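You operate a simulated robot arm through the tools that you are given. There is no shell and no other tool. Be economical: measure what you need, move in short steps, check, and stop when the job is done.

You run a simulated two-armed robot. Do the job below in one go: nothing can be reset, and whatever is moved stays where it is left.

## Task
Hold the handled pot on the shelf of the glue bench steady with one hand and put the long black sucker in it with the other.
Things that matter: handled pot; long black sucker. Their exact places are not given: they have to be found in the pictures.

It is judged by the outcome, as a careful person would: the job done as asked, and still so three seconds after it is handed in. It fails if anything else is knocked over, pushed out of place, dropped, spilled or broken.

## Robot
Two 7-joint arms with two-finger parallel grippers on one trunk, on a base that drives. Base frame: it is fixed to the floor where the robot stands at the start and does not move with it; the origin is under the middle of the robot, x ahead of it, y to its left, z up; the surface under the hand at the start is at about z = 0.9. Units: m, rad, N and s.
The left shoulder is at the start at [0.05, 0.177, 1.129], the right one opposite. With the tool pointing down near the work surface each hand reaches from about 0.18 to 0.7 m from the robot's upright axis, wherever it stands, measured 20 degrees to its own side. Places, roughly: handled pot [-1.5, 0, 0.5]. Payload 3.43 kg a hand.
The tool frame of a hand sits at the grasp point between the pads (the TCP): z along the fingers, y along the line on which they close. The tips reach 0.034 m beyond it. Largest opening 0.128 m; finger width 0.024, thickness 0.012; the body of the gripper, 0.048 by 0.13 m, starts 0.096 m behind the TCP.
Orientation is that of the tool frame in the base frame, as a unit quaternion [x, y, z, w]. With the fingers straight down and closing along the base's y, the tool's x points along the base's -x, its y along +y and its z along -z.

## Interface
- The arms move only by the tool apply_moves. It takes "left_plan", "right_plan" or both (then of equal length, played together; a hand with none holds still); each is a list of rows, each an object (a shift or turn left out is 0, a gripper value left out holds the last) with "linear": the shift along the tool's x, y, z in m, a list of three; "dr": the turn, a rotation vector about the tool's x, y, z in rad, a list of three; "claw": the gripper command, from -1 (shut) to 1 (fully open), values between in proportion. In form: [{"linear": [tx, ty, tz], "dr": [ax, ay, az], "claw": claw}, ...]. A call has 1 to 10 rows; each row shifts and turns the commanded pose from where the row before left it, along the tool's axes as they then stand. Each row takes 0.2 s and may step no farther than 0.05 m and 0.15 rad from the row before; otherwise, or with a gripper value out of range, the whole call is refused. Where a pose cannot be reached the arm comes as near as it can. A force on the tool above 40 N (or 10 N above the force at the start of the call, whichever is more), or a blocked arm, ends the call early, and 0.2 s more pass. Each finger travels about 0.108 m/s and halts on what it meets, pressing with about 27 N; the grip force reading is that of the motor and also rises with nothing between the fingers. The clock runs only during rows and for 0.2 s after the last one: add rows that do not move to give the fingers time. The reply holds the time, the measured pose of the TCP, the force on the tool along the base axes, the opening and the grip force, in the units named above and with some noise, with the torque about the TCP (base axes, N m) and any sound that the robot's microphone picked up, and new pictures: "views" is both (left out), scene, wrist or none (wrist: the cameras of the hands that moved).
- Cameras (640 x 400 px; columns grow to the right, rows downward): "scene" is now at [0.1658, 0.0075, 1.3105]; the picture's right is [0.08, -1.00, 0.00], its down [-0.48, -0.04, -0.87] and it looks along [0.87, 0.07, -0.49] (base axes); focal length 288 px, centre (320, 200). "left" rides on the left gripper at [0.076, 0.011, -0.16] in its tool frame; the picture's right is [-0.15, 0.99, 0.00], its down [-0.88, -0.13, -0.46] and it looks along [-0.45, -0.07, 0.89] (tool axes); focal length 234 px, centre (320, 200). "right" rides on the right gripper at [0.076, -0.011, -0.16] in its tool frame; the picture's right is [0.15, 0.99, 0.00], its down [-0.88, 0.13, -0.46] and it looks along [-0.45, 0.07, 0.89] (tool axes); focal length 234 px, centre (320, 200).
- raise_lower(by): slides the trunk up (or, below 0, down) by that many m; the arms and the scene camera ride with it, the base frame stays. It gives what a move gives, with no picture.
- roll_base(legs): drives the robot by 1 to 6 legs, each [ahead, turn to the left] in m and rad, along the robot's own axes; the way and the turn of a leg run together, so that a leg with both is an arc; at most 1.5 m and 3.142 rad a leg. The arms and the cameras ride along, it lands a little off, and it stops where it bumps. It gives what a move gives, and a new picture of the scene camera.
- turn_head(pan, tilt): turns the head with the scene camera to pan (to the left, within 1.396 rad either way) and tilt (down, from -0.506 to 1.204), counted from straight ahead of the robot. It gives what a move gives, and a new picture of the scene camera.
- probe_pixels(camera, pixels): there is no depth. For up to 12 entries [column, row, z] of the newest picture of that camera ("zoom" is the newest enlarged one), the place [x, y] in the base frame at which the ray of that pixel passes the height z, good to about 0.003 m, but the place of the scene camera against the robot may be out by one fixed shift of up to 0.012 m in any direction. No time passes.
- enlarge(camera, box): a new picture of the part [left, top, right, bottom] of that camera's present view, enlarged. No time passes.
- finish_job(): hands the job in; it is judged then, once.

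Keep the steps short. Do not move on a guess: measure, check each grasp and each placing, and mend mistakes. In all there are 80 turns and 260 pictures (those below and enlarged ones count). Leave the grippers open and the arms clear of the work at the hand-in unless told otherwise, and finish with a single line.

The tools are called after "Call:" as a command line: name --argument value ..., lists and objects as JSON in quotes. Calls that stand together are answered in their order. apply_moves: Moves the arms, as the interface text tells. Its arguments: {"type":"object","properties":{"left_plan":{"type":"array","items":{"type":"object","properties":{"linear":{"type":"array","items":{"type":"number"}},"dr":{"type":"array","items":{"type":"number"}},"claw":{"type":"number"}}}},"right_plan":{"type":"array","items":{"type":"object","properties":{"linear":{"type":"array","items":{"type":"number"}},"dr":{"type":"array","items":{"type":"number"}},"claw":{"type":"number"}}}},"views":{"type":"string","enum":["both","scene","wrist","none"]}},"required":[]} The other tools are called the same way: raise_lower (by) slides the trunk up or down; roll_base (legs) drives the base; turn_head (pan, tilt) turns the head that bears the scene camera; probe_pixels (camera, pixels) gives the place at which the rays of pixels pass given heights; enlarge (camera, box) takes an enlarged picture of a part of a camera's view; finish_job () hands the job in.

At the start:

```text
clock: 0.0
left_tcp_pos: [0.3382, 0.1547, 1.1751]
left_orientation: [-0.002, 1.0, 0.0, 0.0]
left_force: [-0.1, -0.2, -0.7]
left_wrist_torque: [0.01, 0.05, -0.01]
left_opening: 0.1281
left_grasp_force: 0.1
right_tcp_pos: [0.4007, -0.1841, 1.1145]
right_orientation: [-0.001, 1.0, 0.0, 0.0]
right_force: [1.0, -0.1, 0.4]
right_wrist_torque: [-0.01, 0.03, 0.01]
right_opening: 0.1279
right_grasp_force: 0.1
trunk travel left (down, up): [-0.3, 0.101]
robot x, y, heading: [0.0007, 0.0046, -0.001]
head pan, tilt: [0.077, 0.508]
```

scene: 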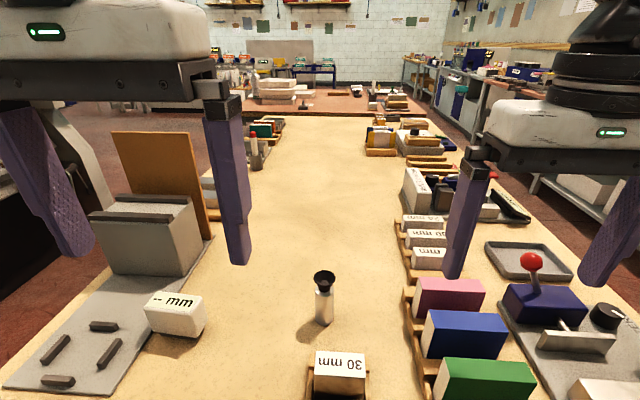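
right: 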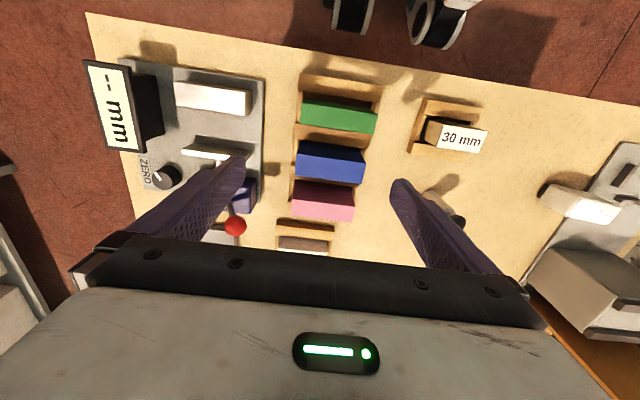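
left: 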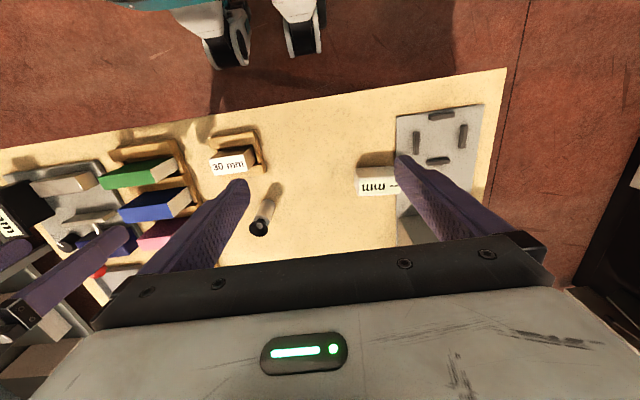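

I see a black-topped metal piece at (323,295), which may be a sucker, though there may be others. I'll enlarge the views to find candidates.

Call:
enlarge --camera "scene" --box '[240, 240, 400, 340]'

Call:
enlarge --camera "scene" --box '[340, 100, 580, 250]'

Call:
enlarge --camera "scene" --box '[180, 30, 420, 180]'

```text
4.00 times, centred on (320, 290) of scene
```

zoom: 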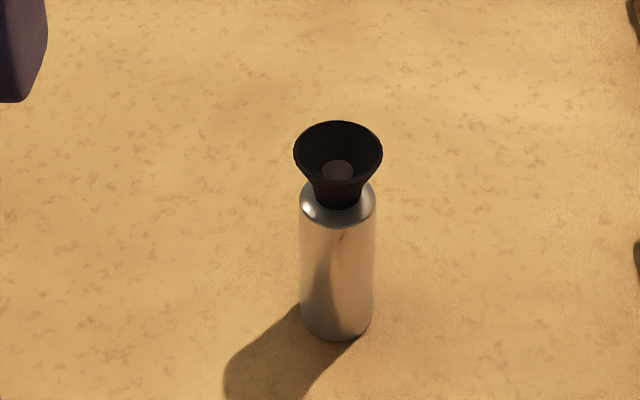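

```text
2.67 times, centred on (460, 175) of scene
```

zoom: 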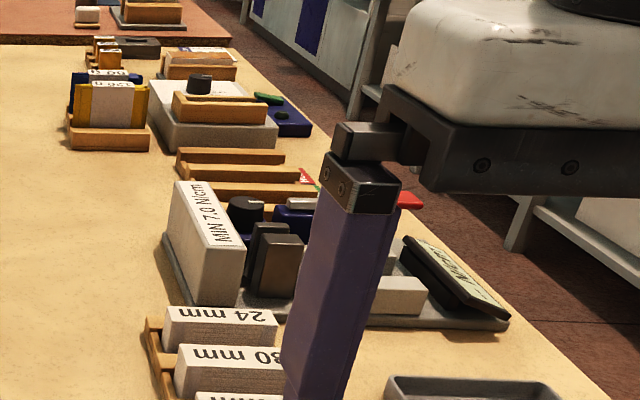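

```text
2.67 times, centred on (300, 105) of scene
```

zoom: 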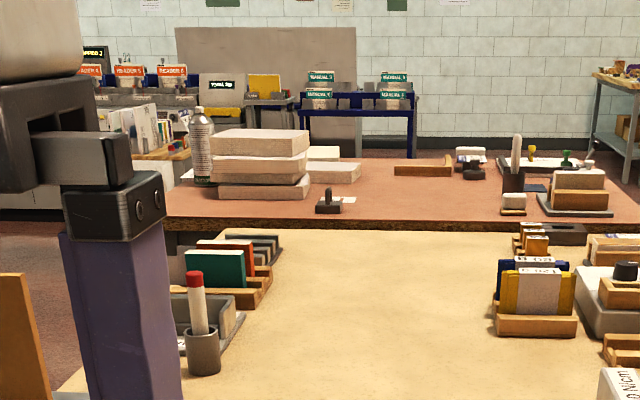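

The piece is a black suction cup on a steel shank. Before choosing it I'll look around for other suckers and for the glue bench.

Call:
turn_head --pan 1.39 --tilt 0.4

Call:
turn_head --pan -1.39 --tilt 0.4

Call:
turn_head --pan 0.0 --tilt 0.9

```text
clock: 1.5
left_tcp_pos: [0.339, 0.1547, 1.174]
left_orientation: [-0.002, 1.0, 0.0, 0.0]
left_force: [0.3, 0.3, 0.7]
left_wrist_torque: [-0.01, -0.01, 0.01]
left_opening: 0.1278
left_grasp_force: 0.0
right_tcp_pos: [0.3993, -0.1827, 1.113]
right_orientation: [-0.001, 1.0, 0.0, 0.0]
right_force: [1.1, 0.4, -0.7]
right_wrist_torque: [0.03, 0.01, -0.01]
right_opening: 0.128
right_grasp_force: 0.0
trunk travel left (down, up): [-0.3, 0.101]
robot x, y, heading: [0.0032, -0.0002, -0.002]
head pan, tilt: [1.389, 0.4]
```

scene: 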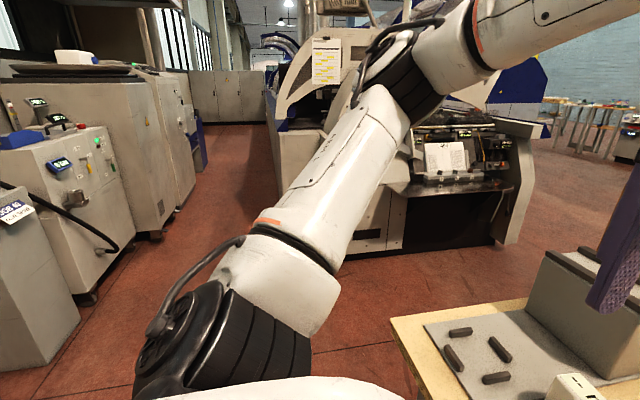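

```text
clock: 3.9
left_tcp_pos: [0.3394, 0.1546, 1.1745]
left_orientation: [-0.002, 1.0, 0.0, 0.0]
left_force: [-0.8, 0.9, 0.6]
left_wrist_torque: [0.0, -0.01, -0.01]
left_opening: 0.128
left_grasp_force: 0.0
right_tcp_pos: [0.4004, -0.1831, 1.1141]
right_orientation: [-0.001, 1.0, -0.001, 0.0]
right_force: [0.2, 0.4, 0.4]
right_wrist_torque: [-0.03, -0.01, 0.0]
right_opening: 0.1281
right_grasp_force: 0.0
trunk travel left (down, up): [-0.3, 0.101]
robot x, y, heading: [-0.0009, -0.0008, 0.002]
head pan, tilt: [-1.389, 0.4]
```

scene: 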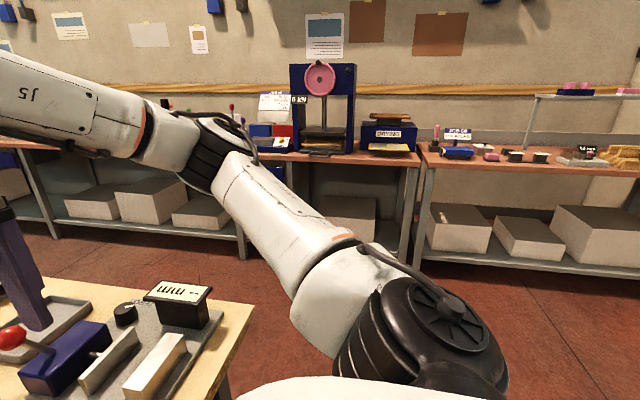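

```text
clock: 5.5
left_tcp_pos: [0.3393, 0.1557, 1.1742]
left_orientation: [-0.002, 1.0, -0.001, 0.0]
left_force: [0.1, -0.7, -0.1]
left_wrist_torque: [0.02, -0.02, -0.01]
left_opening: 0.128
left_grasp_force: 0.1
right_tcp_pos: [0.401, -0.1842, 1.1146]
right_orientation: [-0.001, 1.0, -0.001, 0.0]
right_force: [0.5, 0.6, 0.2]
right_wrist_torque: [0.03, 0.0, -0.01]
right_opening: 0.1283
right_grasp_force: 0.1
trunk travel left (down, up): [-0.3, 0.101]
robot x, y, heading: [-0.0036, -0.0027, -0.004]
head pan, tilt: [0.0, 0.901]
```

scene: 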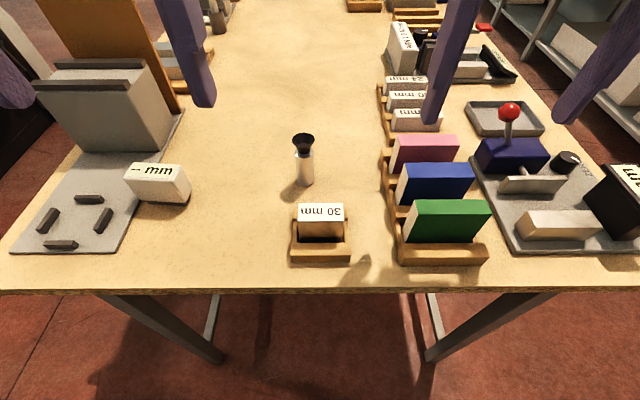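

The bench edge is right in front, and the only sucker seen so far stands at (304,160). I'll measure it, then back off and turn to see the glue bench before grasping anything.

Call:
probe_pixels --camera "scene" --pixels '[[305, 184, 0.9], [304, 140, 0.96], [304, 140, 0.98], [304, 140, 1.0], [293, 140, 0.98], [315, 140, 0.98], [297, 165, 0.92], [314, 165, 0.92], [320, 280, 0.9]]'

Call:
roll_base --legs '[[-0.4, 0], [0, 1.57]]'

```text
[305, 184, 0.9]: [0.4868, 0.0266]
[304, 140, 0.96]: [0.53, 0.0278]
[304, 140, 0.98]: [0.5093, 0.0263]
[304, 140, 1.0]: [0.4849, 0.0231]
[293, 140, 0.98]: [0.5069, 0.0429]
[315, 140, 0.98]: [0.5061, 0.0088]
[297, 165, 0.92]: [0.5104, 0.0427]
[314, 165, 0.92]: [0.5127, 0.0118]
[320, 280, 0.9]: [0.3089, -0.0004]
```

```text
clock: 11.8
left_tcp_pos: [-0.5517, 0.3417, 1.174]
left_orientation: [-0.703, 0.711, 0.0, 0.0]
left_force: [0.9, 0.2, 0.1]
left_wrist_torque: [-0.03, 0.0, -0.03]
left_opening: 0.1278
left_grasp_force: 0.1
right_tcp_pos: [-0.2122, 0.3978, 1.1132]
right_orientation: [-0.703, 0.711, -0.001, 0.0]
right_force: [-0.2, 0.0, -0.3]
right_wrist_torque: [0.0, 0.03, 0.02]
right_opening: 0.1277
right_grasp_force: 0.0
trunk travel left (down, up): [-0.3, 0.101]
robot x, y, heading: [-0.4034, 0.0022, 1.558]
head pan, tilt: [0.0, 0.901]
```

scene: 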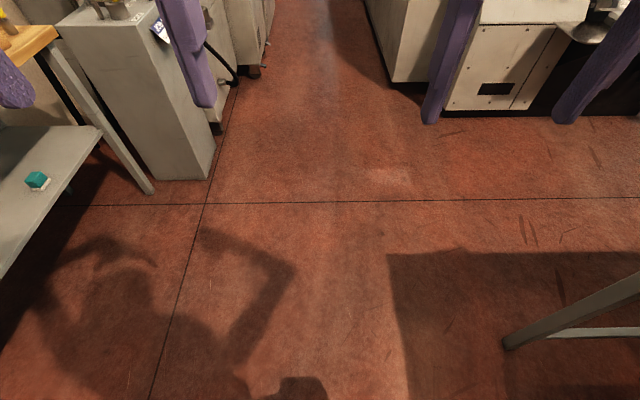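

The glue bench is on the left now, with a low shelf. I'll pan the head left.

Call:
turn_head --pan 1.2 --tilt 0.5

Call:
turn_head --pan 1.39 --tilt 0.85

```text
clock: 13.2
left_tcp_pos: [-0.5518, 0.3422, 1.1755]
left_orientation: [-0.704, 0.71, 0.0, 0.0]
left_force: [-0.5, -0.1, 0.3]
left_wrist_torque: [-0.02, 0.01, -0.01]
left_opening: 0.1278
left_grasp_force: 0.0
right_tcp_pos: [-0.2118, 0.3984, 1.1134]
right_orientation: [-0.703, 0.711, 0.0, 0.0]
right_force: [-0.7, -0.3, -1.0]
right_wrist_torque: [0.01, -0.01, -0.02]
right_opening: 0.1276
right_grasp_force: 0.0
trunk travel left (down, up): [-0.3, 0.101]
robot x, y, heading: [-0.4016, 0.0016, 1.559]
head pan, tilt: [1.201, 0.499]
```

scene: 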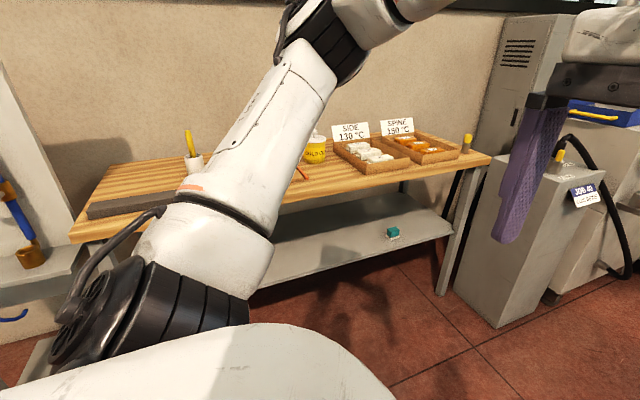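

```text
clock: 14.0
left_tcp_pos: [-0.5521, 0.3414, 1.1729]
left_orientation: [-0.704, 0.711, 0.0, 0.0]
left_force: [-0.4, -0.2, 0.1]
left_wrist_torque: [0.04, -0.03, 0.02]
left_opening: 0.1277
left_grasp_force: 0.1
right_tcp_pos: [-0.2124, 0.3985, 1.1136]
right_orientation: [-0.703, 0.712, -0.001, 0.0]
right_force: [-0.3, -0.1, 0.5]
right_wrist_torque: [0.02, 0.02, 0.0]
right_opening: 0.1279
right_grasp_force: 0.2
trunk travel left (down, up): [-0.3, 0.101]
robot x, y, heading: [-0.4005, -0.0006, 1.558]
head pan, tilt: [1.389, 0.85]
```

scene: 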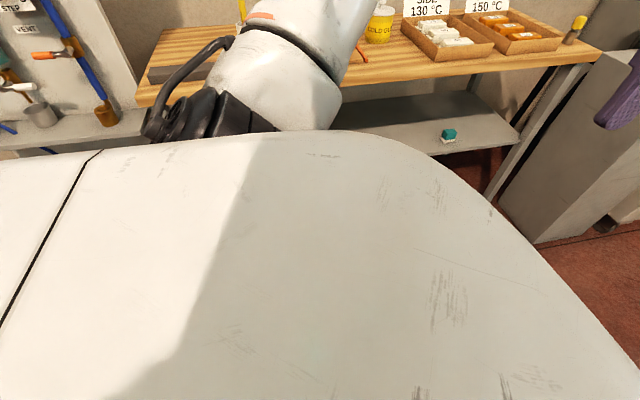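

The lower shelf sits under the table top. I'll turn fully to face it.

Call:
roll_base --legs '[[0, 1.58]]'

Call:
turn_head --pan 0.0 --tilt 0.6

```text
clock: 18.2
left_tcp_pos: [-0.7438, -0.1505, 1.1743]
left_orientation: [1.0, -0.005, 0.001, 0.0]
left_force: [0.3, 0.0, -0.3]
left_wrist_torque: [0.01, 0.01, 0.03]
left_opening: 0.1279
left_grasp_force: 0.0
right_tcp_pos: [-0.7992, 0.1897, 1.1124]
right_orientation: [1.0, -0.006, 0.0, -0.001]
right_force: [-0.3, -0.7, 0.3]
right_wrist_torque: [0.03, -0.01, 0.0]
right_opening: 0.1279
right_grasp_force: 0.0
trunk travel left (down, up): [-0.3, 0.101]
robot x, y, heading: [-0.4025, -0.0021, 3.131]
head pan, tilt: [1.389, 0.85]
```

scene: 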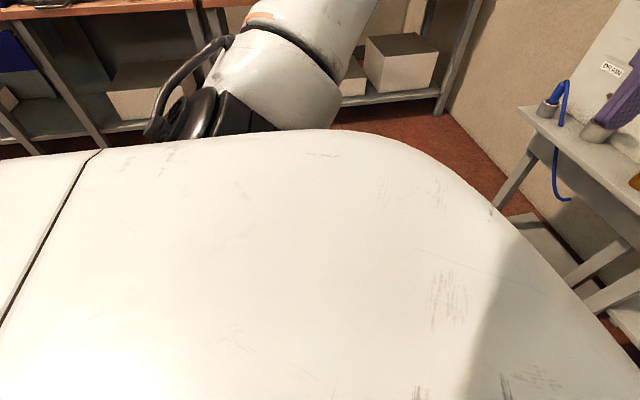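

```text
clock: 19.7
left_tcp_pos: [-0.742, -0.1495, 1.1754]
left_orientation: [1.0, -0.005, 0.0, -0.001]
left_force: [-0.6, 0.9, 0.0]
left_wrist_torque: [0.0, -0.01, 0.02]
left_opening: 0.1278
left_grasp_force: 0.0
right_tcp_pos: [-0.799, 0.1896, 1.1142]
right_orientation: [1.0, -0.006, 0.0, 0.0]
right_force: [0.1, 0.2, -0.3]
right_wrist_torque: [0.0, -0.01, 0.02]
right_opening: 0.1282
right_grasp_force: 0.0
trunk travel left (down, up): [-0.3, 0.101]
robot x, y, heading: [-0.4021, 0.0004, 3.128]
head pan, tilt: [0.0, 0.6]
```

scene: 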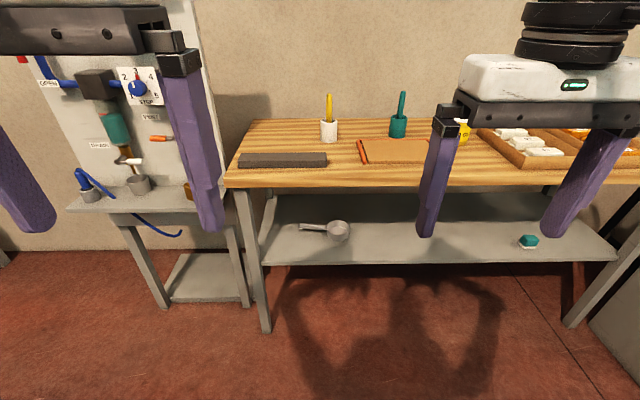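

The handled pot is visible at (338,231) on the lower shelf, with its handle to the left. I'll enlarge it and measure, including the table top edge.

Call:
enlarge --camera "scene" --box '[240, 160, 440, 285]'

Call:
probe_pixels --camera "scene" --pixels '[[338, 240, 0.5], [327, 228, 0.55], [350, 228, 0.55], [302, 227, 0.53], [300, 265, 0.5], [350, 263, 0.5], [340, 187, 0.9], [340, 187, 0.85], [300, 220, 0.5]]'

Call:
enlarge --camera "scene" --box '[60, 130, 260, 255]'

```text
3.20 times, centred on (340, 222) of scene
```

zoom: 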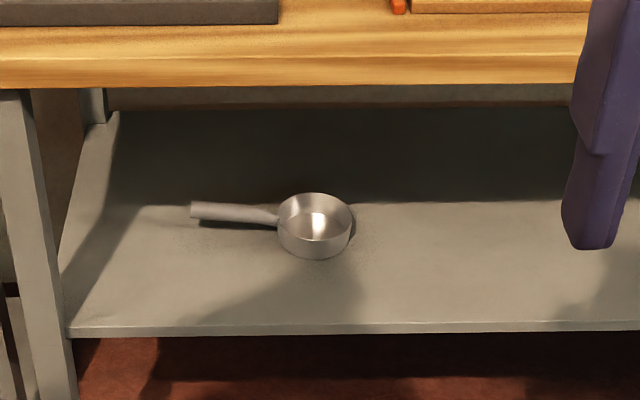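

```text
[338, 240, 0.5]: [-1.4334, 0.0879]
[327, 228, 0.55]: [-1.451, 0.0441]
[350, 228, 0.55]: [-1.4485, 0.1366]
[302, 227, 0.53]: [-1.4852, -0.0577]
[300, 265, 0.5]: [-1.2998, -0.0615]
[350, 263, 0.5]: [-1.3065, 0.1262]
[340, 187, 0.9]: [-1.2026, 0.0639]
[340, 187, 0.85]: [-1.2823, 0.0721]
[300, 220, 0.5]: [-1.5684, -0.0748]
```

```text
3.20 times, centred on (160, 192) of scene
```

zoom: 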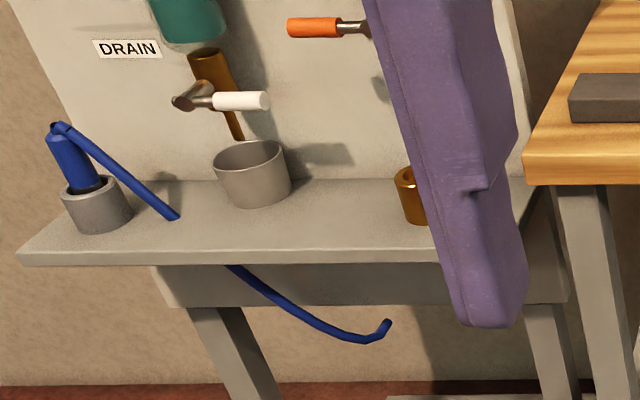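

The pot stands on the shelf near (-1.46, 0.09), with its handle pointing to -y (my left when facing it) and about 0.3 m of headroom. The left hand will hold the handle and the right hand will carry the sucker. On the way back I'll check the side bench for other suckers.

Call:
roll_base --legs '[[0, 1.57]]'

Call:
enlarge --camera "scene" --box '[0, 0, 640, 250]'

Call:
turn_head --pan 0.3 --tilt 0.3

Call:
enlarge --camera "scene" --box '[150, 100, 480, 300]'

```text
clock: 23.9
left_tcp_pos: [-0.2579, -0.3442, 1.1743]
left_orientation: [0.718, 0.696, 0.0, -0.001]
left_force: [0.1, 0.0, 0.6]
left_wrist_torque: [0.0, 0.0, -0.01]
left_opening: 0.1278
left_grasp_force: 0.0
right_tcp_pos: [-0.5982, -0.3934, 1.1136]
right_orientation: [0.718, 0.696, 0.0, 0.0]
right_force: [-0.7, -0.2, -0.3]
right_wrist_torque: [-0.01, 0.01, -0.03]
right_opening: 0.128
right_grasp_force: 0.2
trunk travel left (down, up): [-0.3, 0.101]
robot x, y, heading: [-0.4019, 0.0011, -1.603]
head pan, tilt: [0.0, 0.6]
```

scene: 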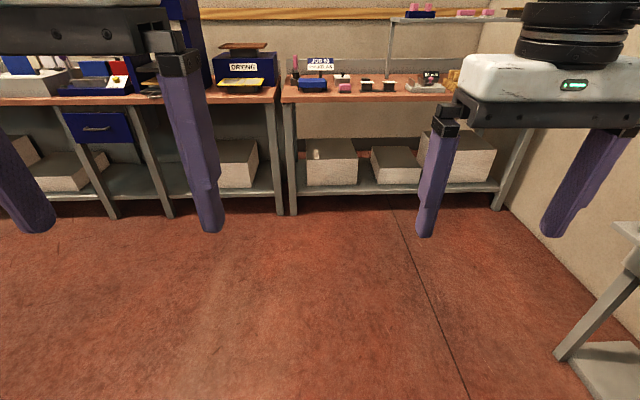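

```text
1.00 times, centred on (320, 125) of scene (not enlarged: the box is as wide or as high as the picture)
```

zoom: 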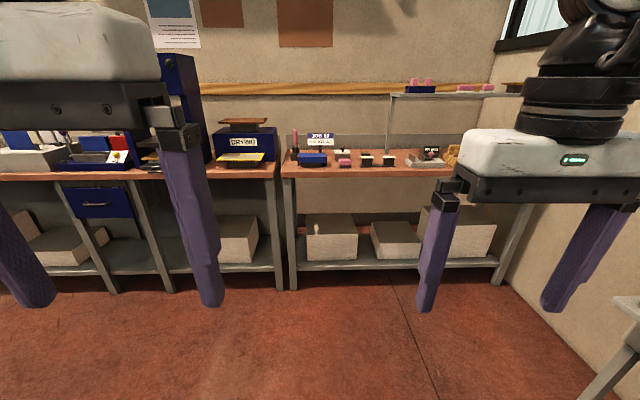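

```text
clock: 24.7
left_tcp_pos: [-0.2579, -0.3431, 1.1736]
left_orientation: [0.718, 0.696, 0.0, 0.001]
left_force: [0.2, 0.1, -0.4]
left_wrist_torque: [-0.01, 0.02, -0.03]
left_opening: 0.128
left_grasp_force: 0.0
right_tcp_pos: [-0.5971, -0.3938, 1.1146]
right_orientation: [0.718, 0.696, 0.001, 0.0]
right_force: [-0.1, -1.0, 0.1]
right_wrist_torque: [0.0, 0.0, 0.01]
right_opening: 0.1279
right_grasp_force: 0.0
trunk travel left (down, up): [-0.3, 0.101]
robot x, y, heading: [-0.4015, 0.0011, -1.61]
head pan, tilt: [0.3, 0.3]
```

scene: 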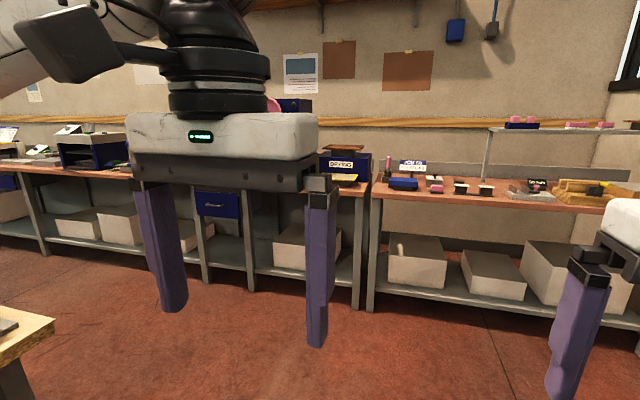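

```text
1.94 times, centred on (315, 200) of scene
```

zoom: 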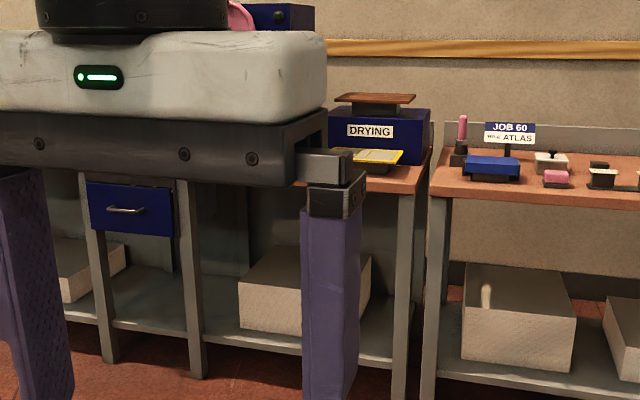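

That bench holds printing-pad items only, so the sucker on the first table is the target. I'll return there, standing a little to the left so that the right arm has a straight reach.

Call:
roll_base --legs '[[0, 1.95], [0.4, 0], [0, -0.345]]'

Call:
turn_head --pan -0.2 --tilt 0.85

Call:
apply_moves --right_plan '[{"claw": 1}]' --views "wrist"

```text
clock: 33.1
left_tcp_pos: [0.2986, 0.3315, 1.1741]
left_orientation: [-0.032, 0.999, 0.001, 0.0]
left_force: [-0.4, 0.5, 0.1]
left_wrist_torque: [0.04, 0.01, -0.02]
left_opening: 0.1279
left_grasp_force: 0.1
right_tcp_pos: [0.3809, -0.0037, 1.1135]
right_orientation: [-0.031, 1.0, 0.001, 0.0]
right_force: [0.7, -0.2, 0.3]
right_wrist_torque: [0.01, -0.03, 0.03]
right_opening: 0.1281
right_grasp_force: 0.1
trunk travel left (down, up): [-0.3, 0.101]
robot x, y, heading: [-0.0302, 0.1588, 0.055]
head pan, tilt: [0.3, 0.3]
```

scene: 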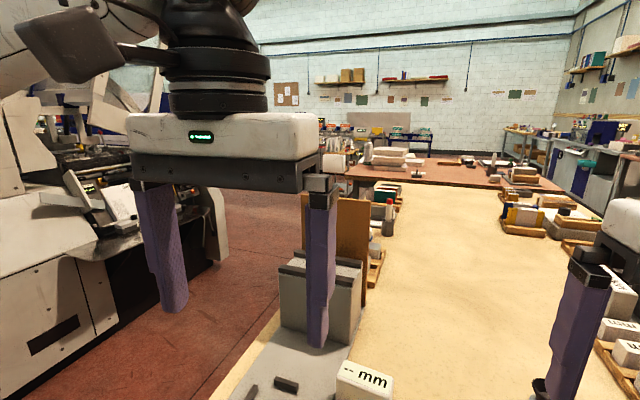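

```text
clock: 34.0
left_tcp_pos: [0.2986, 0.3317, 1.1742]
left_orientation: [-0.033, 0.999, 0.0, 0.0]
left_force: [0.1, -0.1, 0.1]
left_wrist_torque: [-0.05, 0.0, 0.02]
left_opening: 0.128
left_grasp_force: 0.0
right_tcp_pos: [0.3798, -0.0025, 1.1149]
right_orientation: [-0.031, 1.0, 0.001, 0.0]
right_force: [0.4, 0.3, -0.6]
right_wrist_torque: [-0.03, 0.01, 0.04]
right_opening: 0.1281
right_grasp_force: 0.0
trunk travel left (down, up): [-0.3, 0.101]
robot x, y, heading: [-0.0286, 0.1578, 0.065]
head pan, tilt: [-0.201, 0.85]
```

scene: 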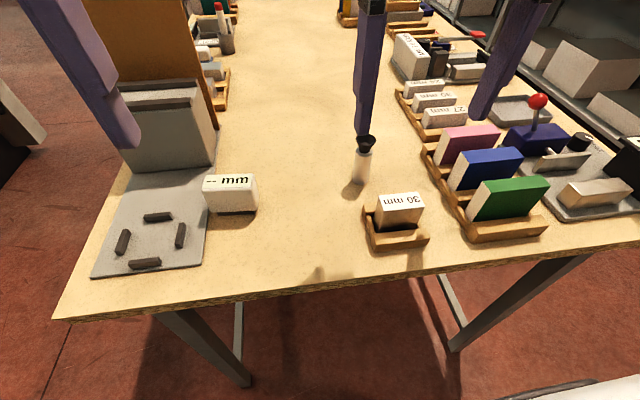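

```text
clock: 34.4
left_tcp_pos: [0.2989, 0.3309, 1.1742]
left_orientation: [-0.033, 0.999, 0.0, 0.0]
left_force: [-0.3, 0.3, 0.7]
left_wrist_torque: [0.02, -0.01, -0.03]
left_opening: 0.128
left_grasp_force: 0.1
right_tcp_pos: [0.3807, -0.0018, 1.1135]
right_orientation: [-0.031, 1.0, 0.001, 0.0]
right_force: [0.2, 0.3, 0.6]
right_wrist_torque: [0.0, 0.02, -0.01]
right_opening: 0.1277
right_grasp_force: 0.0
trunk travel left (down, up): [-0.3, 0.101]
robot x, y, heading: [-0.033, 0.1576, 0.062]
head pan, tilt: [-0.201, 0.85]
```

right: 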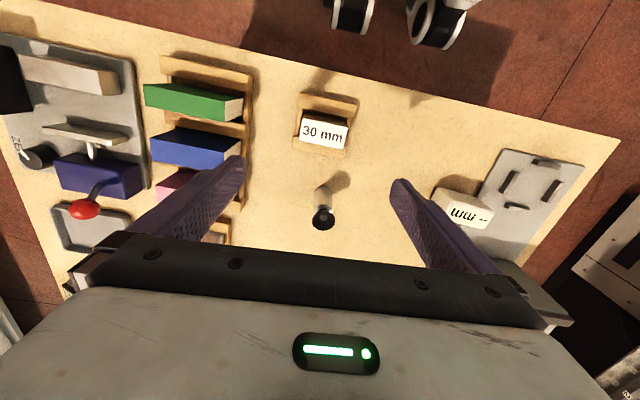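

The sucker is centred between the right fingers' columns, at (323,217) in the right view. I'll measure it from both cameras, and also the block rack in front of it.

Call:
enlarge --camera "right" --box '[260, 150, 388, 230]'

Call:
probe_pixels --camera "right" --pixels '[[323, 217, 0.96], [323, 217, 0.98], [323, 217, 1.0], [321, 190, 0.9], [324, 120, 0.94], [324, 120, 0.96], [323, 147, 0.94], [323, 147, 0.96], [348, 135, 0.94], [298, 135, 0.94]]'

Call:
enlarge --camera "scene" --box '[310, 120, 470, 220]'

Call:
probe_pixels --camera "scene" --pixels '[[360, 184, 0.9], [366, 143, 0.96], [366, 143, 0.98], [366, 143, 1.0], [379, 206, 0.94], [379, 206, 0.96], [417, 195, 0.94], [417, 195, 0.96], [400, 240, 0.92]]'

```text
5.00 times, centred on (324, 190) of right
```

zoom: 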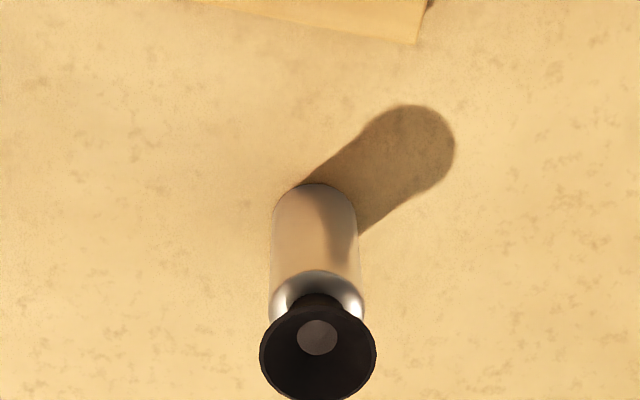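

```text
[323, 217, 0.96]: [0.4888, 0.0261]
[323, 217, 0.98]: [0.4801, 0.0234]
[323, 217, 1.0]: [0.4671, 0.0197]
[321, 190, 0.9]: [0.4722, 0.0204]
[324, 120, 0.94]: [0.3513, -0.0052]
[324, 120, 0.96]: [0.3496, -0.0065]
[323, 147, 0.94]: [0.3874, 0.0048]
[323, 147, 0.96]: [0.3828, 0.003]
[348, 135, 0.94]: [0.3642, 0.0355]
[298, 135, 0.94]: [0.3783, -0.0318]
```

```text
4.00 times, centred on (390, 170) of scene
```

zoom: 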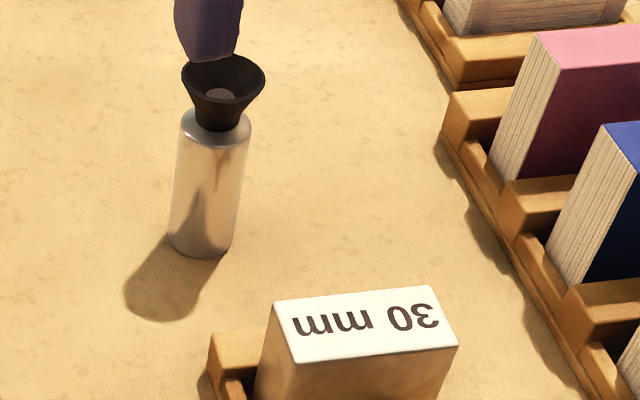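

```text
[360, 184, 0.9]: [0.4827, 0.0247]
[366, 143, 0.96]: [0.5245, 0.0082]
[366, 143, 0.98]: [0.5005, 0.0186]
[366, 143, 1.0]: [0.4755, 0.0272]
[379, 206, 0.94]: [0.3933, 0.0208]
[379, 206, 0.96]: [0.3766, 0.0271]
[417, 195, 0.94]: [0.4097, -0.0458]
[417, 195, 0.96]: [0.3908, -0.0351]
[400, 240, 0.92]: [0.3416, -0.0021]
```

The sucker's axis is near (0.481, 0.022). The shank runs from z 0.90 to 0.955 and the cup top is near 0.985. The rack block's top is near 0.95, so a 45° pitched approach clears it. I'll pitch the right hand by 45° first.

Call:
apply_moves --right_plan '[{"dr": [0, -0.131, 0]}, {"dr": [0, -0.131, 0]}, {"dr": [0, -0.131, 0]}, {"dr": [0, -0.131, 0]}, {"dr": [0, -0.131, 0]}, {"dr": [0, -0.131, 0]}, {}, {}]'

```text
clock: 36.2
left_tcp_pos: [0.2989, 0.3311, 1.1736]
left_orientation: [-0.033, 0.999, 0.0, 0.0]
left_force: [0.4, 0.9, 0.3]
left_wrist_torque: [-0.01, -0.03, 0.01]
left_opening: 0.1282
left_grasp_force: 0.0
right_tcp_pos: [0.3793, -0.0012, 1.1157]
right_orientation: [-0.03, 0.923, 0.013, 0.384]
right_force: [0.2, 0.2, -0.3]
right_wrist_torque: [-0.03, 0.0, 0.01]
right_opening: 0.128
right_grasp_force: 0.0
trunk travel left (down, up): [-0.3, 0.101]
robot x, y, heading: [-0.0311, 0.1561, 0.061]
head pan, tilt: [-0.201, 0.85]
```

scene: 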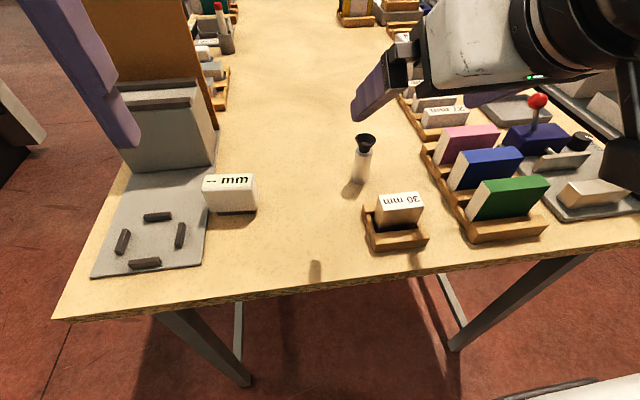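
right: 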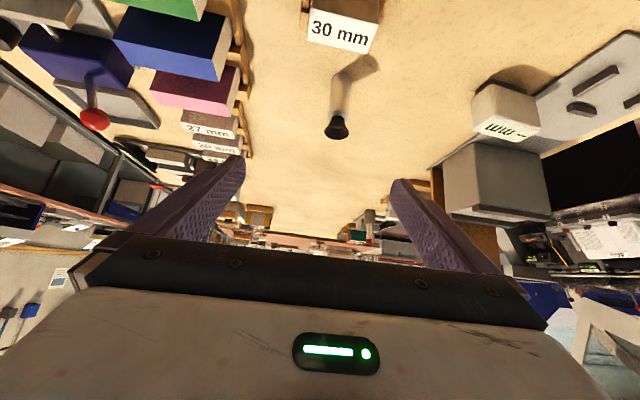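

The pitch is done. I'll re-measure the sucker from this viewpoint.

Call:
enlarge --camera "right" --box '[280, 0, 440, 100]'

Call:
probe_pixels --camera "right" --pixels '[[337, 127, 0.97], [337, 127, 0.98], [337, 127, 0.99], [340, 78, 0.9], [345, 112, 0.9], [341, 49, 0.94], [341, 49, 0.95], [311, 14, 0.95], [375, 22, 0.95]]'

Call:
enlarge --camera "right" --box '[296, 60, 392, 120]'

```text
4.00 times, centred on (360, 50) of right
```

zoom: 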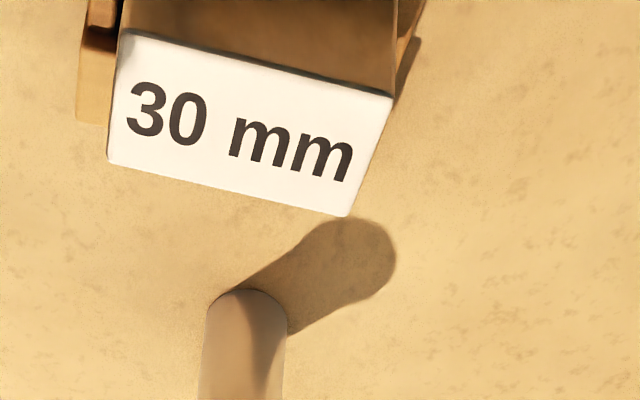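

```text
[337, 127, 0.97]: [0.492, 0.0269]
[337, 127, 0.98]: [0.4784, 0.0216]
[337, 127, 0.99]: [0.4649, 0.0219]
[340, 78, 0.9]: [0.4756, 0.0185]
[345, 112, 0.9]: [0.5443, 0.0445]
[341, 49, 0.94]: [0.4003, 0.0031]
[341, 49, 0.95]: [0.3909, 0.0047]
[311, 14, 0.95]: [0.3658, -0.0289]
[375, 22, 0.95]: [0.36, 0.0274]
```

```text
6.67 times, centred on (344, 90) of right
```

zoom: 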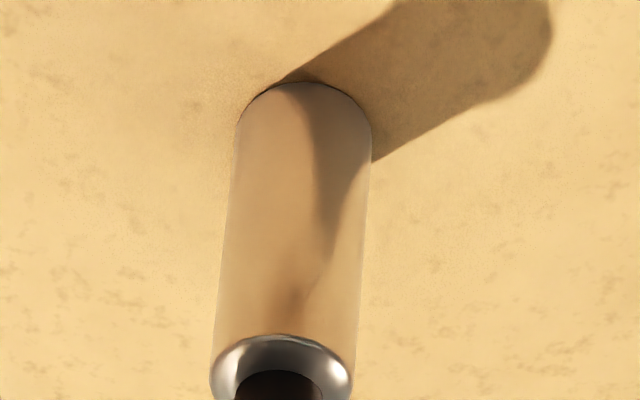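

Updated estimate: axis at (0.478, 0.021), grip height 0.943. I'll move to a pregrasp 0.13 m back along the tool.

Call:
apply_moves --right_plan '[{"linear": [0.0256, 0.008, 0.031]}, {"linear": [0.0256, 0.008, 0.031]}, {"linear": [0, 0, 0.03]}, {"linear": [0, 0, 0.03]}, {}]'

```text
clock: 37.4
left_tcp_pos: [0.298, 0.3315, 1.175]
left_orientation: [-0.033, 0.999, 0.001, 0.001]
left_force: [0.4, -1.1, -0.3]
left_wrist_torque: [0.01, -0.02, -0.01]
left_opening: 0.128
left_grasp_force: 0.0
right_tcp_pos: [0.4396, 0.0204, 0.9963]
right_orientation: [-0.029, 0.923, 0.012, 0.383]
right_force: [0.4, 0.3, -0.5]
right_wrist_torque: [-0.02, 0.07, 0.0]
right_opening: 0.1277
right_grasp_force: 0.0
right hand out of reach, approached as far as the arm can: row 2
trunk travel left (down, up): [-0.3, 0.101]
robot x, y, heading: [-0.0334, 0.1566, 0.06]
head pan, tilt: [-0.201, 0.85]
```

scene: 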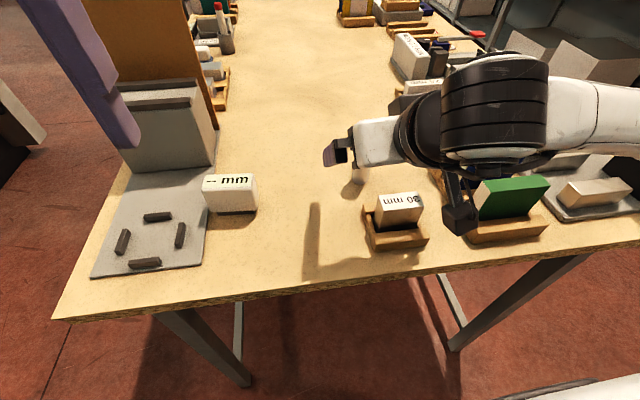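
right: 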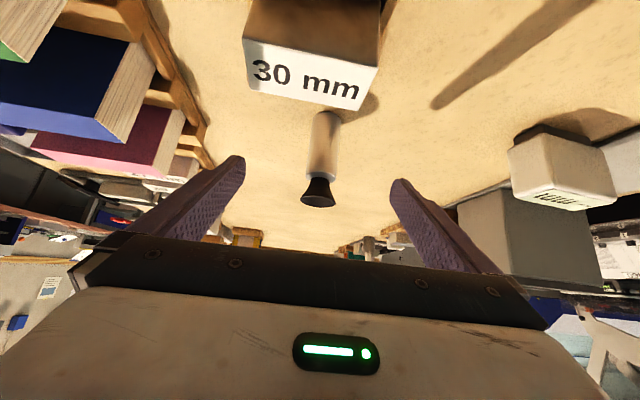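

The fingers straddle the sucker. I'll measure again from here before closing in.

Call:
probe_pixels --camera "right" --pixels '[[317, 190, 0.97], [317, 190, 0.98], [317, 190, 0.985], [327, 112, 0.9], [310, 150, 0.93], [337, 150, 0.93], [345, 107, 0.95]]'

Call:
enlarge --camera "right" --box '[240, 80, 400, 220]'

Call:
enlarge --camera "scene" --box '[300, 60, 560, 260]'

```text
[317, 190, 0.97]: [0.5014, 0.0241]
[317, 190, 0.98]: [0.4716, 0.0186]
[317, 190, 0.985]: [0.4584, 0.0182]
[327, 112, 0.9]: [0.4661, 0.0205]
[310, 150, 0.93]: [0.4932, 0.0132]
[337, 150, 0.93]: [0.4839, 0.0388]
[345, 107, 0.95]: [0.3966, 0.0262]
```

```text
2.86 times, centred on (320, 150) of right
```

zoom: 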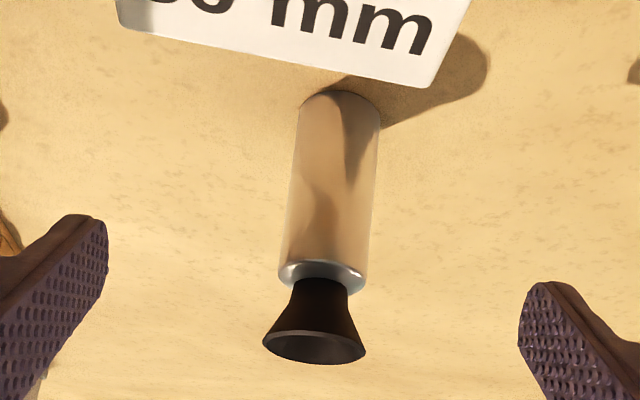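

```text
2.00 times, centred on (430, 160) of scene
```

zoom: 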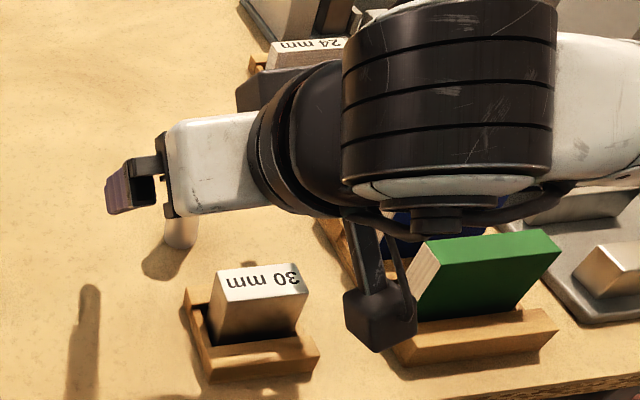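

The base front edge agrees, so the axis stays at 0.478. The camera stalk is still about 0.1 m above the rack. I'll advance the last 0.065 m with jaws open.

Call:
apply_moves --right_plan '[{"linear": [0.004, 0, 0.022]}, {"linear": [0.003, 0.001, 0.022]}, {"linear": [0.003, 0, 0.02]}, {}, {}]'

```text
clock: 38.6
left_tcp_pos: [0.2983, 0.3312, 1.1741]
left_orientation: [-0.033, 0.999, 0.0, -0.001]
left_force: [-0.2, -0.4, -0.6]
left_wrist_torque: [-0.01, 0.04, 0.01]
left_opening: 0.1279
left_grasp_force: 0.0
right_tcp_pos: [0.4786, 0.0252, 0.942]
right_orientation: [-0.029, 0.923, 0.013, 0.384]
right_force: [0.5, -0.3, -0.4]
right_wrist_torque: [-0.04, 0.01, -0.02]
right_opening: 0.1281
right_grasp_force: 0.1
trunk travel left (down, up): [-0.3, 0.101]
robot x, y, heading: [-0.0312, 0.153, 0.063]
head pan, tilt: [-0.201, 0.85]
```

scene: 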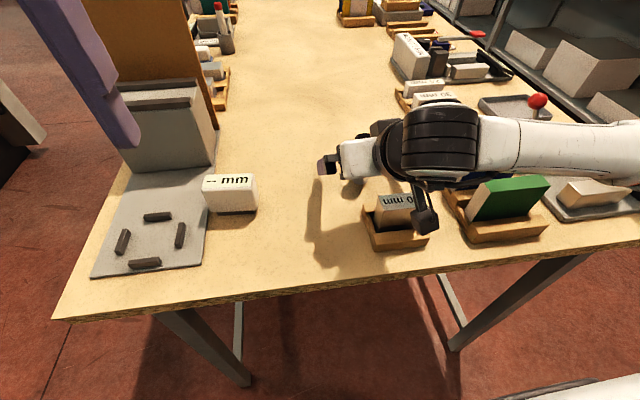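
right: 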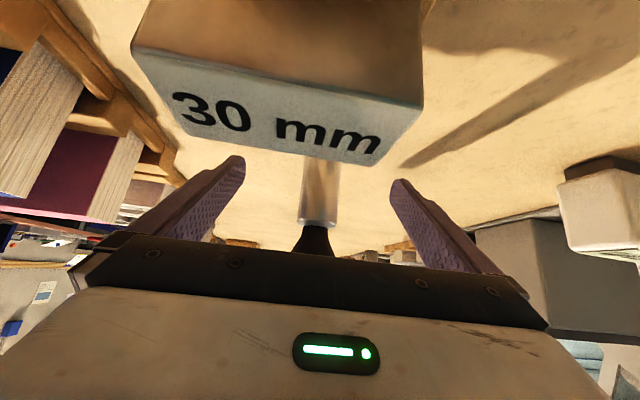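

The shank sits between the pads at column 320, and the midpoint of the pads is about 318. I'll close.

Call:
apply_moves --right_plan '[{"claw": -0.3}, {"claw": -0.6}, {"claw": -1}, {"claw": -1}, {"claw": -1}]' --views "wrist"

```text
clock: 39.8
left_tcp_pos: [0.2985, 0.3308, 1.174]
left_orientation: [-0.033, 0.999, -0.001, 0.0]
left_force: [-0.7, 0.5, 0.5]
left_wrist_torque: [0.0, 0.01, 0.01]
left_opening: 0.1284
left_grasp_force: 0.0
right_tcp_pos: [0.4784, 0.024, 0.9417]
right_orientation: [-0.03, 0.923, 0.013, 0.383]
right_force: [0.5, 0.5, 0.0]
right_wrist_torque: [-0.03, -0.02, -0.02]
right_opening: 0.0288
right_grasp_force: 26.9
trunk travel left (down, up): [-0.3, 0.101]
robot x, y, heading: [-0.03, 0.1541, 0.069]
head pan, tilt: [-0.201, 0.85]
```

right: 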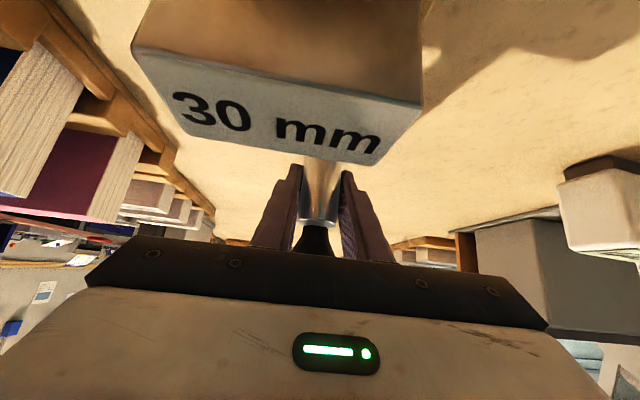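

Gripped at 0.029 m opening. I'll lift it straight up 0.13 m.

Call:
apply_moves --right_plan '[{"linear": [-0.02, 0, -0.02]}, {"linear": [-0.03, 0, -0.03]}, {"linear": [-0.03, 0, -0.03]}, {"linear": [-0.02, 0, -0.02]}, {}]'

```text
clock: 41.0
left_tcp_pos: [0.298, 0.332, 1.1729]
left_orientation: [-0.033, 0.999, 0.0, 0.0]
left_force: [0.6, -0.9, 0.5]
left_wrist_torque: [-0.03, 0.01, -0.03]
left_opening: 0.1282
left_grasp_force: 0.1
right_tcp_pos: [0.4782, 0.0247, 1.0829]
right_orientation: [-0.03, 0.924, 0.013, 0.382]
right_force: [0.2, 0.2, -0.7]
right_wrist_torque: [0.01, 0.03, -0.02]
right_opening: 0.0289
right_grasp_force: 26.6
trunk travel left (down, up): [-0.3, 0.101]
robot x, y, heading: [-0.0315, 0.1562, 0.059]
head pan, tilt: [-0.201, 0.85]
```

scene: 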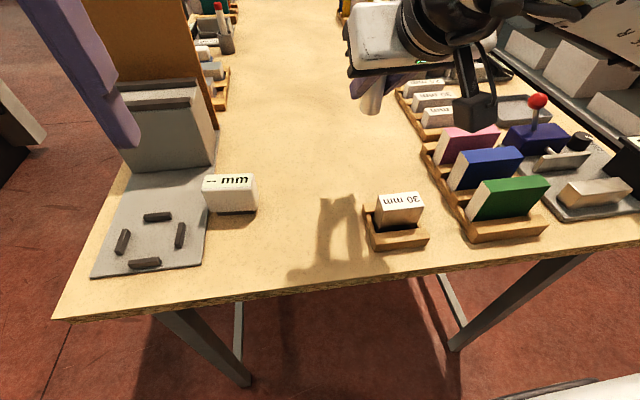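
right: 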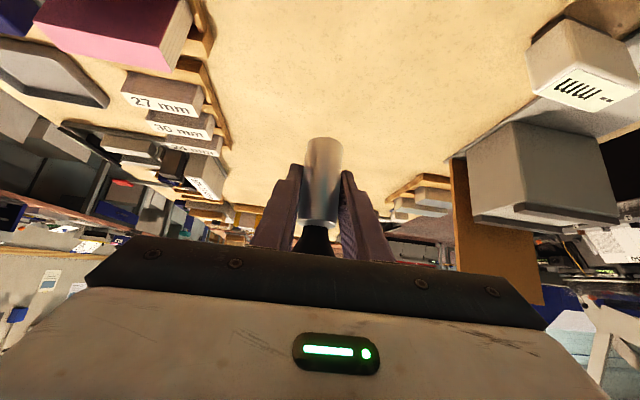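

The sucker is held, bottom end free. I'll back off from the table, turn around towards the glue bench and stop well short of it.

Call:
roll_base --legs '[[-0.4, 0], [0, 1.74], [0, 1.74], [0.2, 0], [0, -0.4]]'

Call:
turn_head --pan 0.0 --tilt 0.7

```text
clock: 54.4
left_tcp_pos: [-0.9526, -0.1081, 1.1746]
left_orientation: [1.0, 0.009, 0.0, -0.001]
left_force: [0.3, 0.5, 0.1]
left_wrist_torque: [-0.04, -0.01, -0.02]
left_opening: 0.1281
left_grasp_force: 0.0
right_tcp_pos: [-1.1174, 0.2062, 1.0836]
right_orientation: [0.923, 0.007, -0.384, 0.004]
right_force: [-1.2, -0.7, -1.7]
right_wrist_torque: [-0.02, 0.0, 0.01]
right_opening: 0.0288
right_grasp_force: 27.0
trunk travel left (down, up): [-0.3, 0.101]
robot x, y, heading: [-0.6118, 0.0521, -3.13]
head pan, tilt: [-0.201, 0.85]
```

scene: 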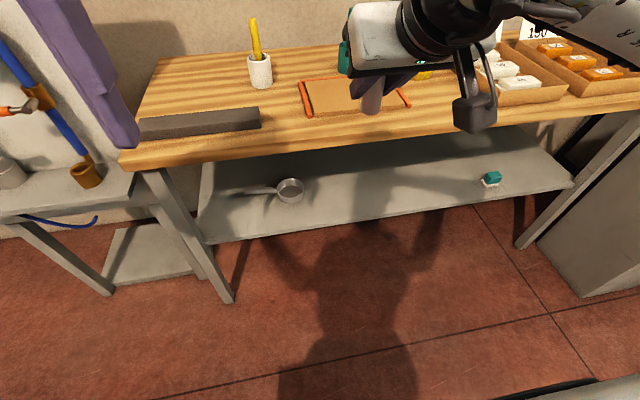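

```text
clock: 55.1
left_tcp_pos: [-0.9516, -0.1087, 1.1735]
left_orientation: [1.0, 0.008, 0.0, 0.0]
left_force: [0.4, 0.4, 0.3]
left_wrist_torque: [0.02, 0.0, 0.0]
left_opening: 0.1279
left_grasp_force: 0.1
right_tcp_pos: [-1.1174, 0.2057, 1.0831]
right_orientation: [0.923, 0.008, -0.384, 0.004]
right_force: [-0.2, -0.1, -0.8]
right_wrist_torque: [0.02, 0.01, 0.02]
right_opening: 0.0286
right_grasp_force: 26.8
trunk travel left (down, up): [-0.3, 0.101]
robot x, y, heading: [-0.6137, 0.05, -3.126]
head pan, tilt: [0.0, 0.7]
```

scene: 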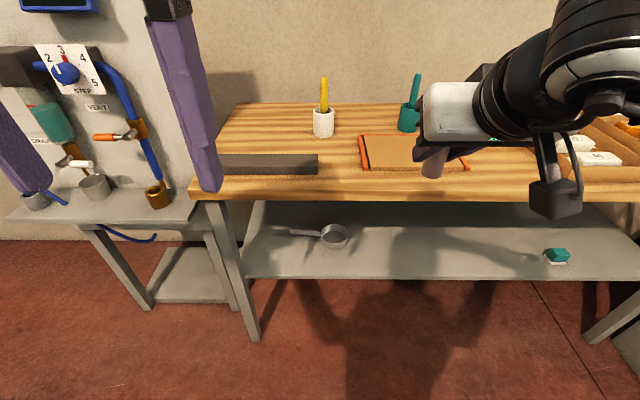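

The robot faces the bench. The right hand (x -1.117) is close to the table edge, so I'll back 0.12 m and then lower the trunk fully.

Call:
roll_base --legs '[[-0.12, 0]]'

Call:
raise_lower --by -0.3

Call:
turn_head --pan 0.0 --tilt 0.5

Call:
enlarge --camera "scene" --box '[220, 140, 420, 265]'

```text
clock: 56.4
left_tcp_pos: [-0.8331, -0.107, 1.1756]
left_orientation: [1.0, 0.008, 0.001, -0.001]
left_force: [0.3, 1.0, 0.3]
left_wrist_torque: [0.02, 0.05, 0.04]
left_opening: 0.1281
left_grasp_force: 0.1
right_tcp_pos: [-0.9969, 0.2085, 1.0832]
right_orientation: [0.923, 0.007, -0.384, 0.004]
right_force: [-0.5, 0.1, -0.1]
right_wrist_torque: [-0.02, 0.0, 0.02]
right_opening: 0.029
right_grasp_force: 26.9
trunk travel left (down, up): [-0.3, 0.101]
robot x, y, heading: [-0.4954, 0.0501, -3.129]
head pan, tilt: [0.0, 0.7]
```

scene: 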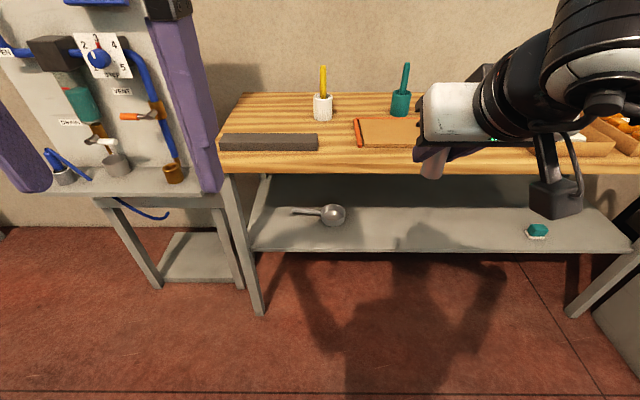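

```text
clock: 59.4
left_tcp_pos: [-0.833, -0.1072, 0.8745]
left_orientation: [1.0, 0.007, -0.001, 0.0]
left_force: [-0.4, 0.6, -0.4]
left_wrist_torque: [0.01, 0.0, 0.04]
left_opening: 0.1279
left_grasp_force: 0.0
right_tcp_pos: [-0.996, 0.2085, 0.7838]
right_orientation: [0.923, 0.005, -0.384, 0.003]
right_force: [0.4, -0.4, -1.3]
right_wrist_torque: [0.02, 0.01, -0.02]
right_opening: 0.0292
right_grasp_force: 26.5
trunk travel left (down, up): [0.0, 0.401]
robot x, y, heading: [-0.4952, 0.0511, -3.131]
head pan, tilt: [0.0, 0.7]
```

```text
clock: 60.1
left_tcp_pos: [-0.8335, -0.1064, 0.8739]
left_orientation: [1.0, 0.009, 0.0, 0.0]
left_force: [-0.1, 0.8, 0.4]
left_wrist_torque: [-0.01, -0.02, 0.01]
left_opening: 0.1281
left_grasp_force: 0.2
right_tcp_pos: [-0.9962, 0.2095, 0.7838]
right_orientation: [0.924, 0.006, -0.383, 0.003]
right_force: [0.1, 0.5, -0.6]
right_wrist_torque: [0.0, 0.02, 0.0]
right_opening: 0.0293
right_grasp_force: 26.7
trunk travel left (down, up): [0.0, 0.401]
robot x, y, heading: [-0.4959, 0.0504, -3.128]
head pan, tilt: [0.0, 0.499]
```

scene: 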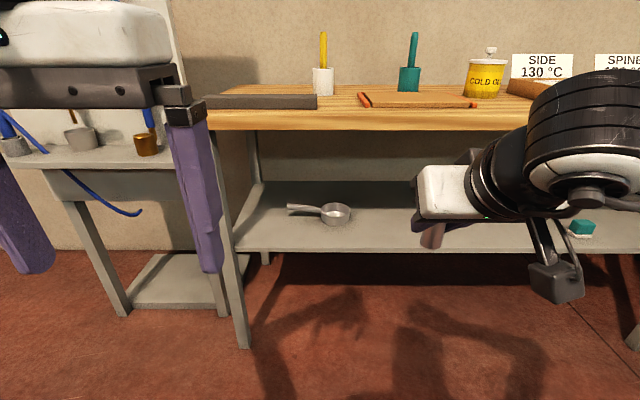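

```text
3.20 times, centred on (320, 202) of scene
```

zoom: 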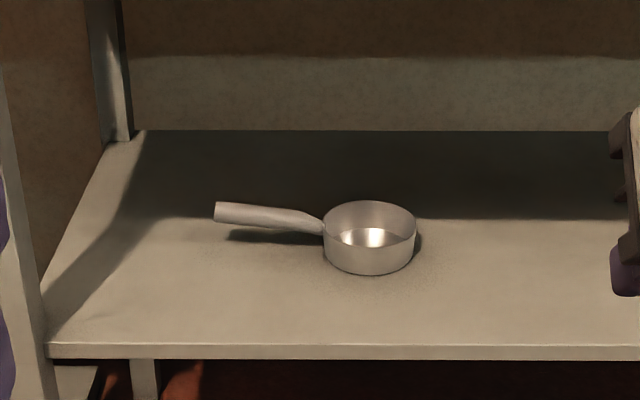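

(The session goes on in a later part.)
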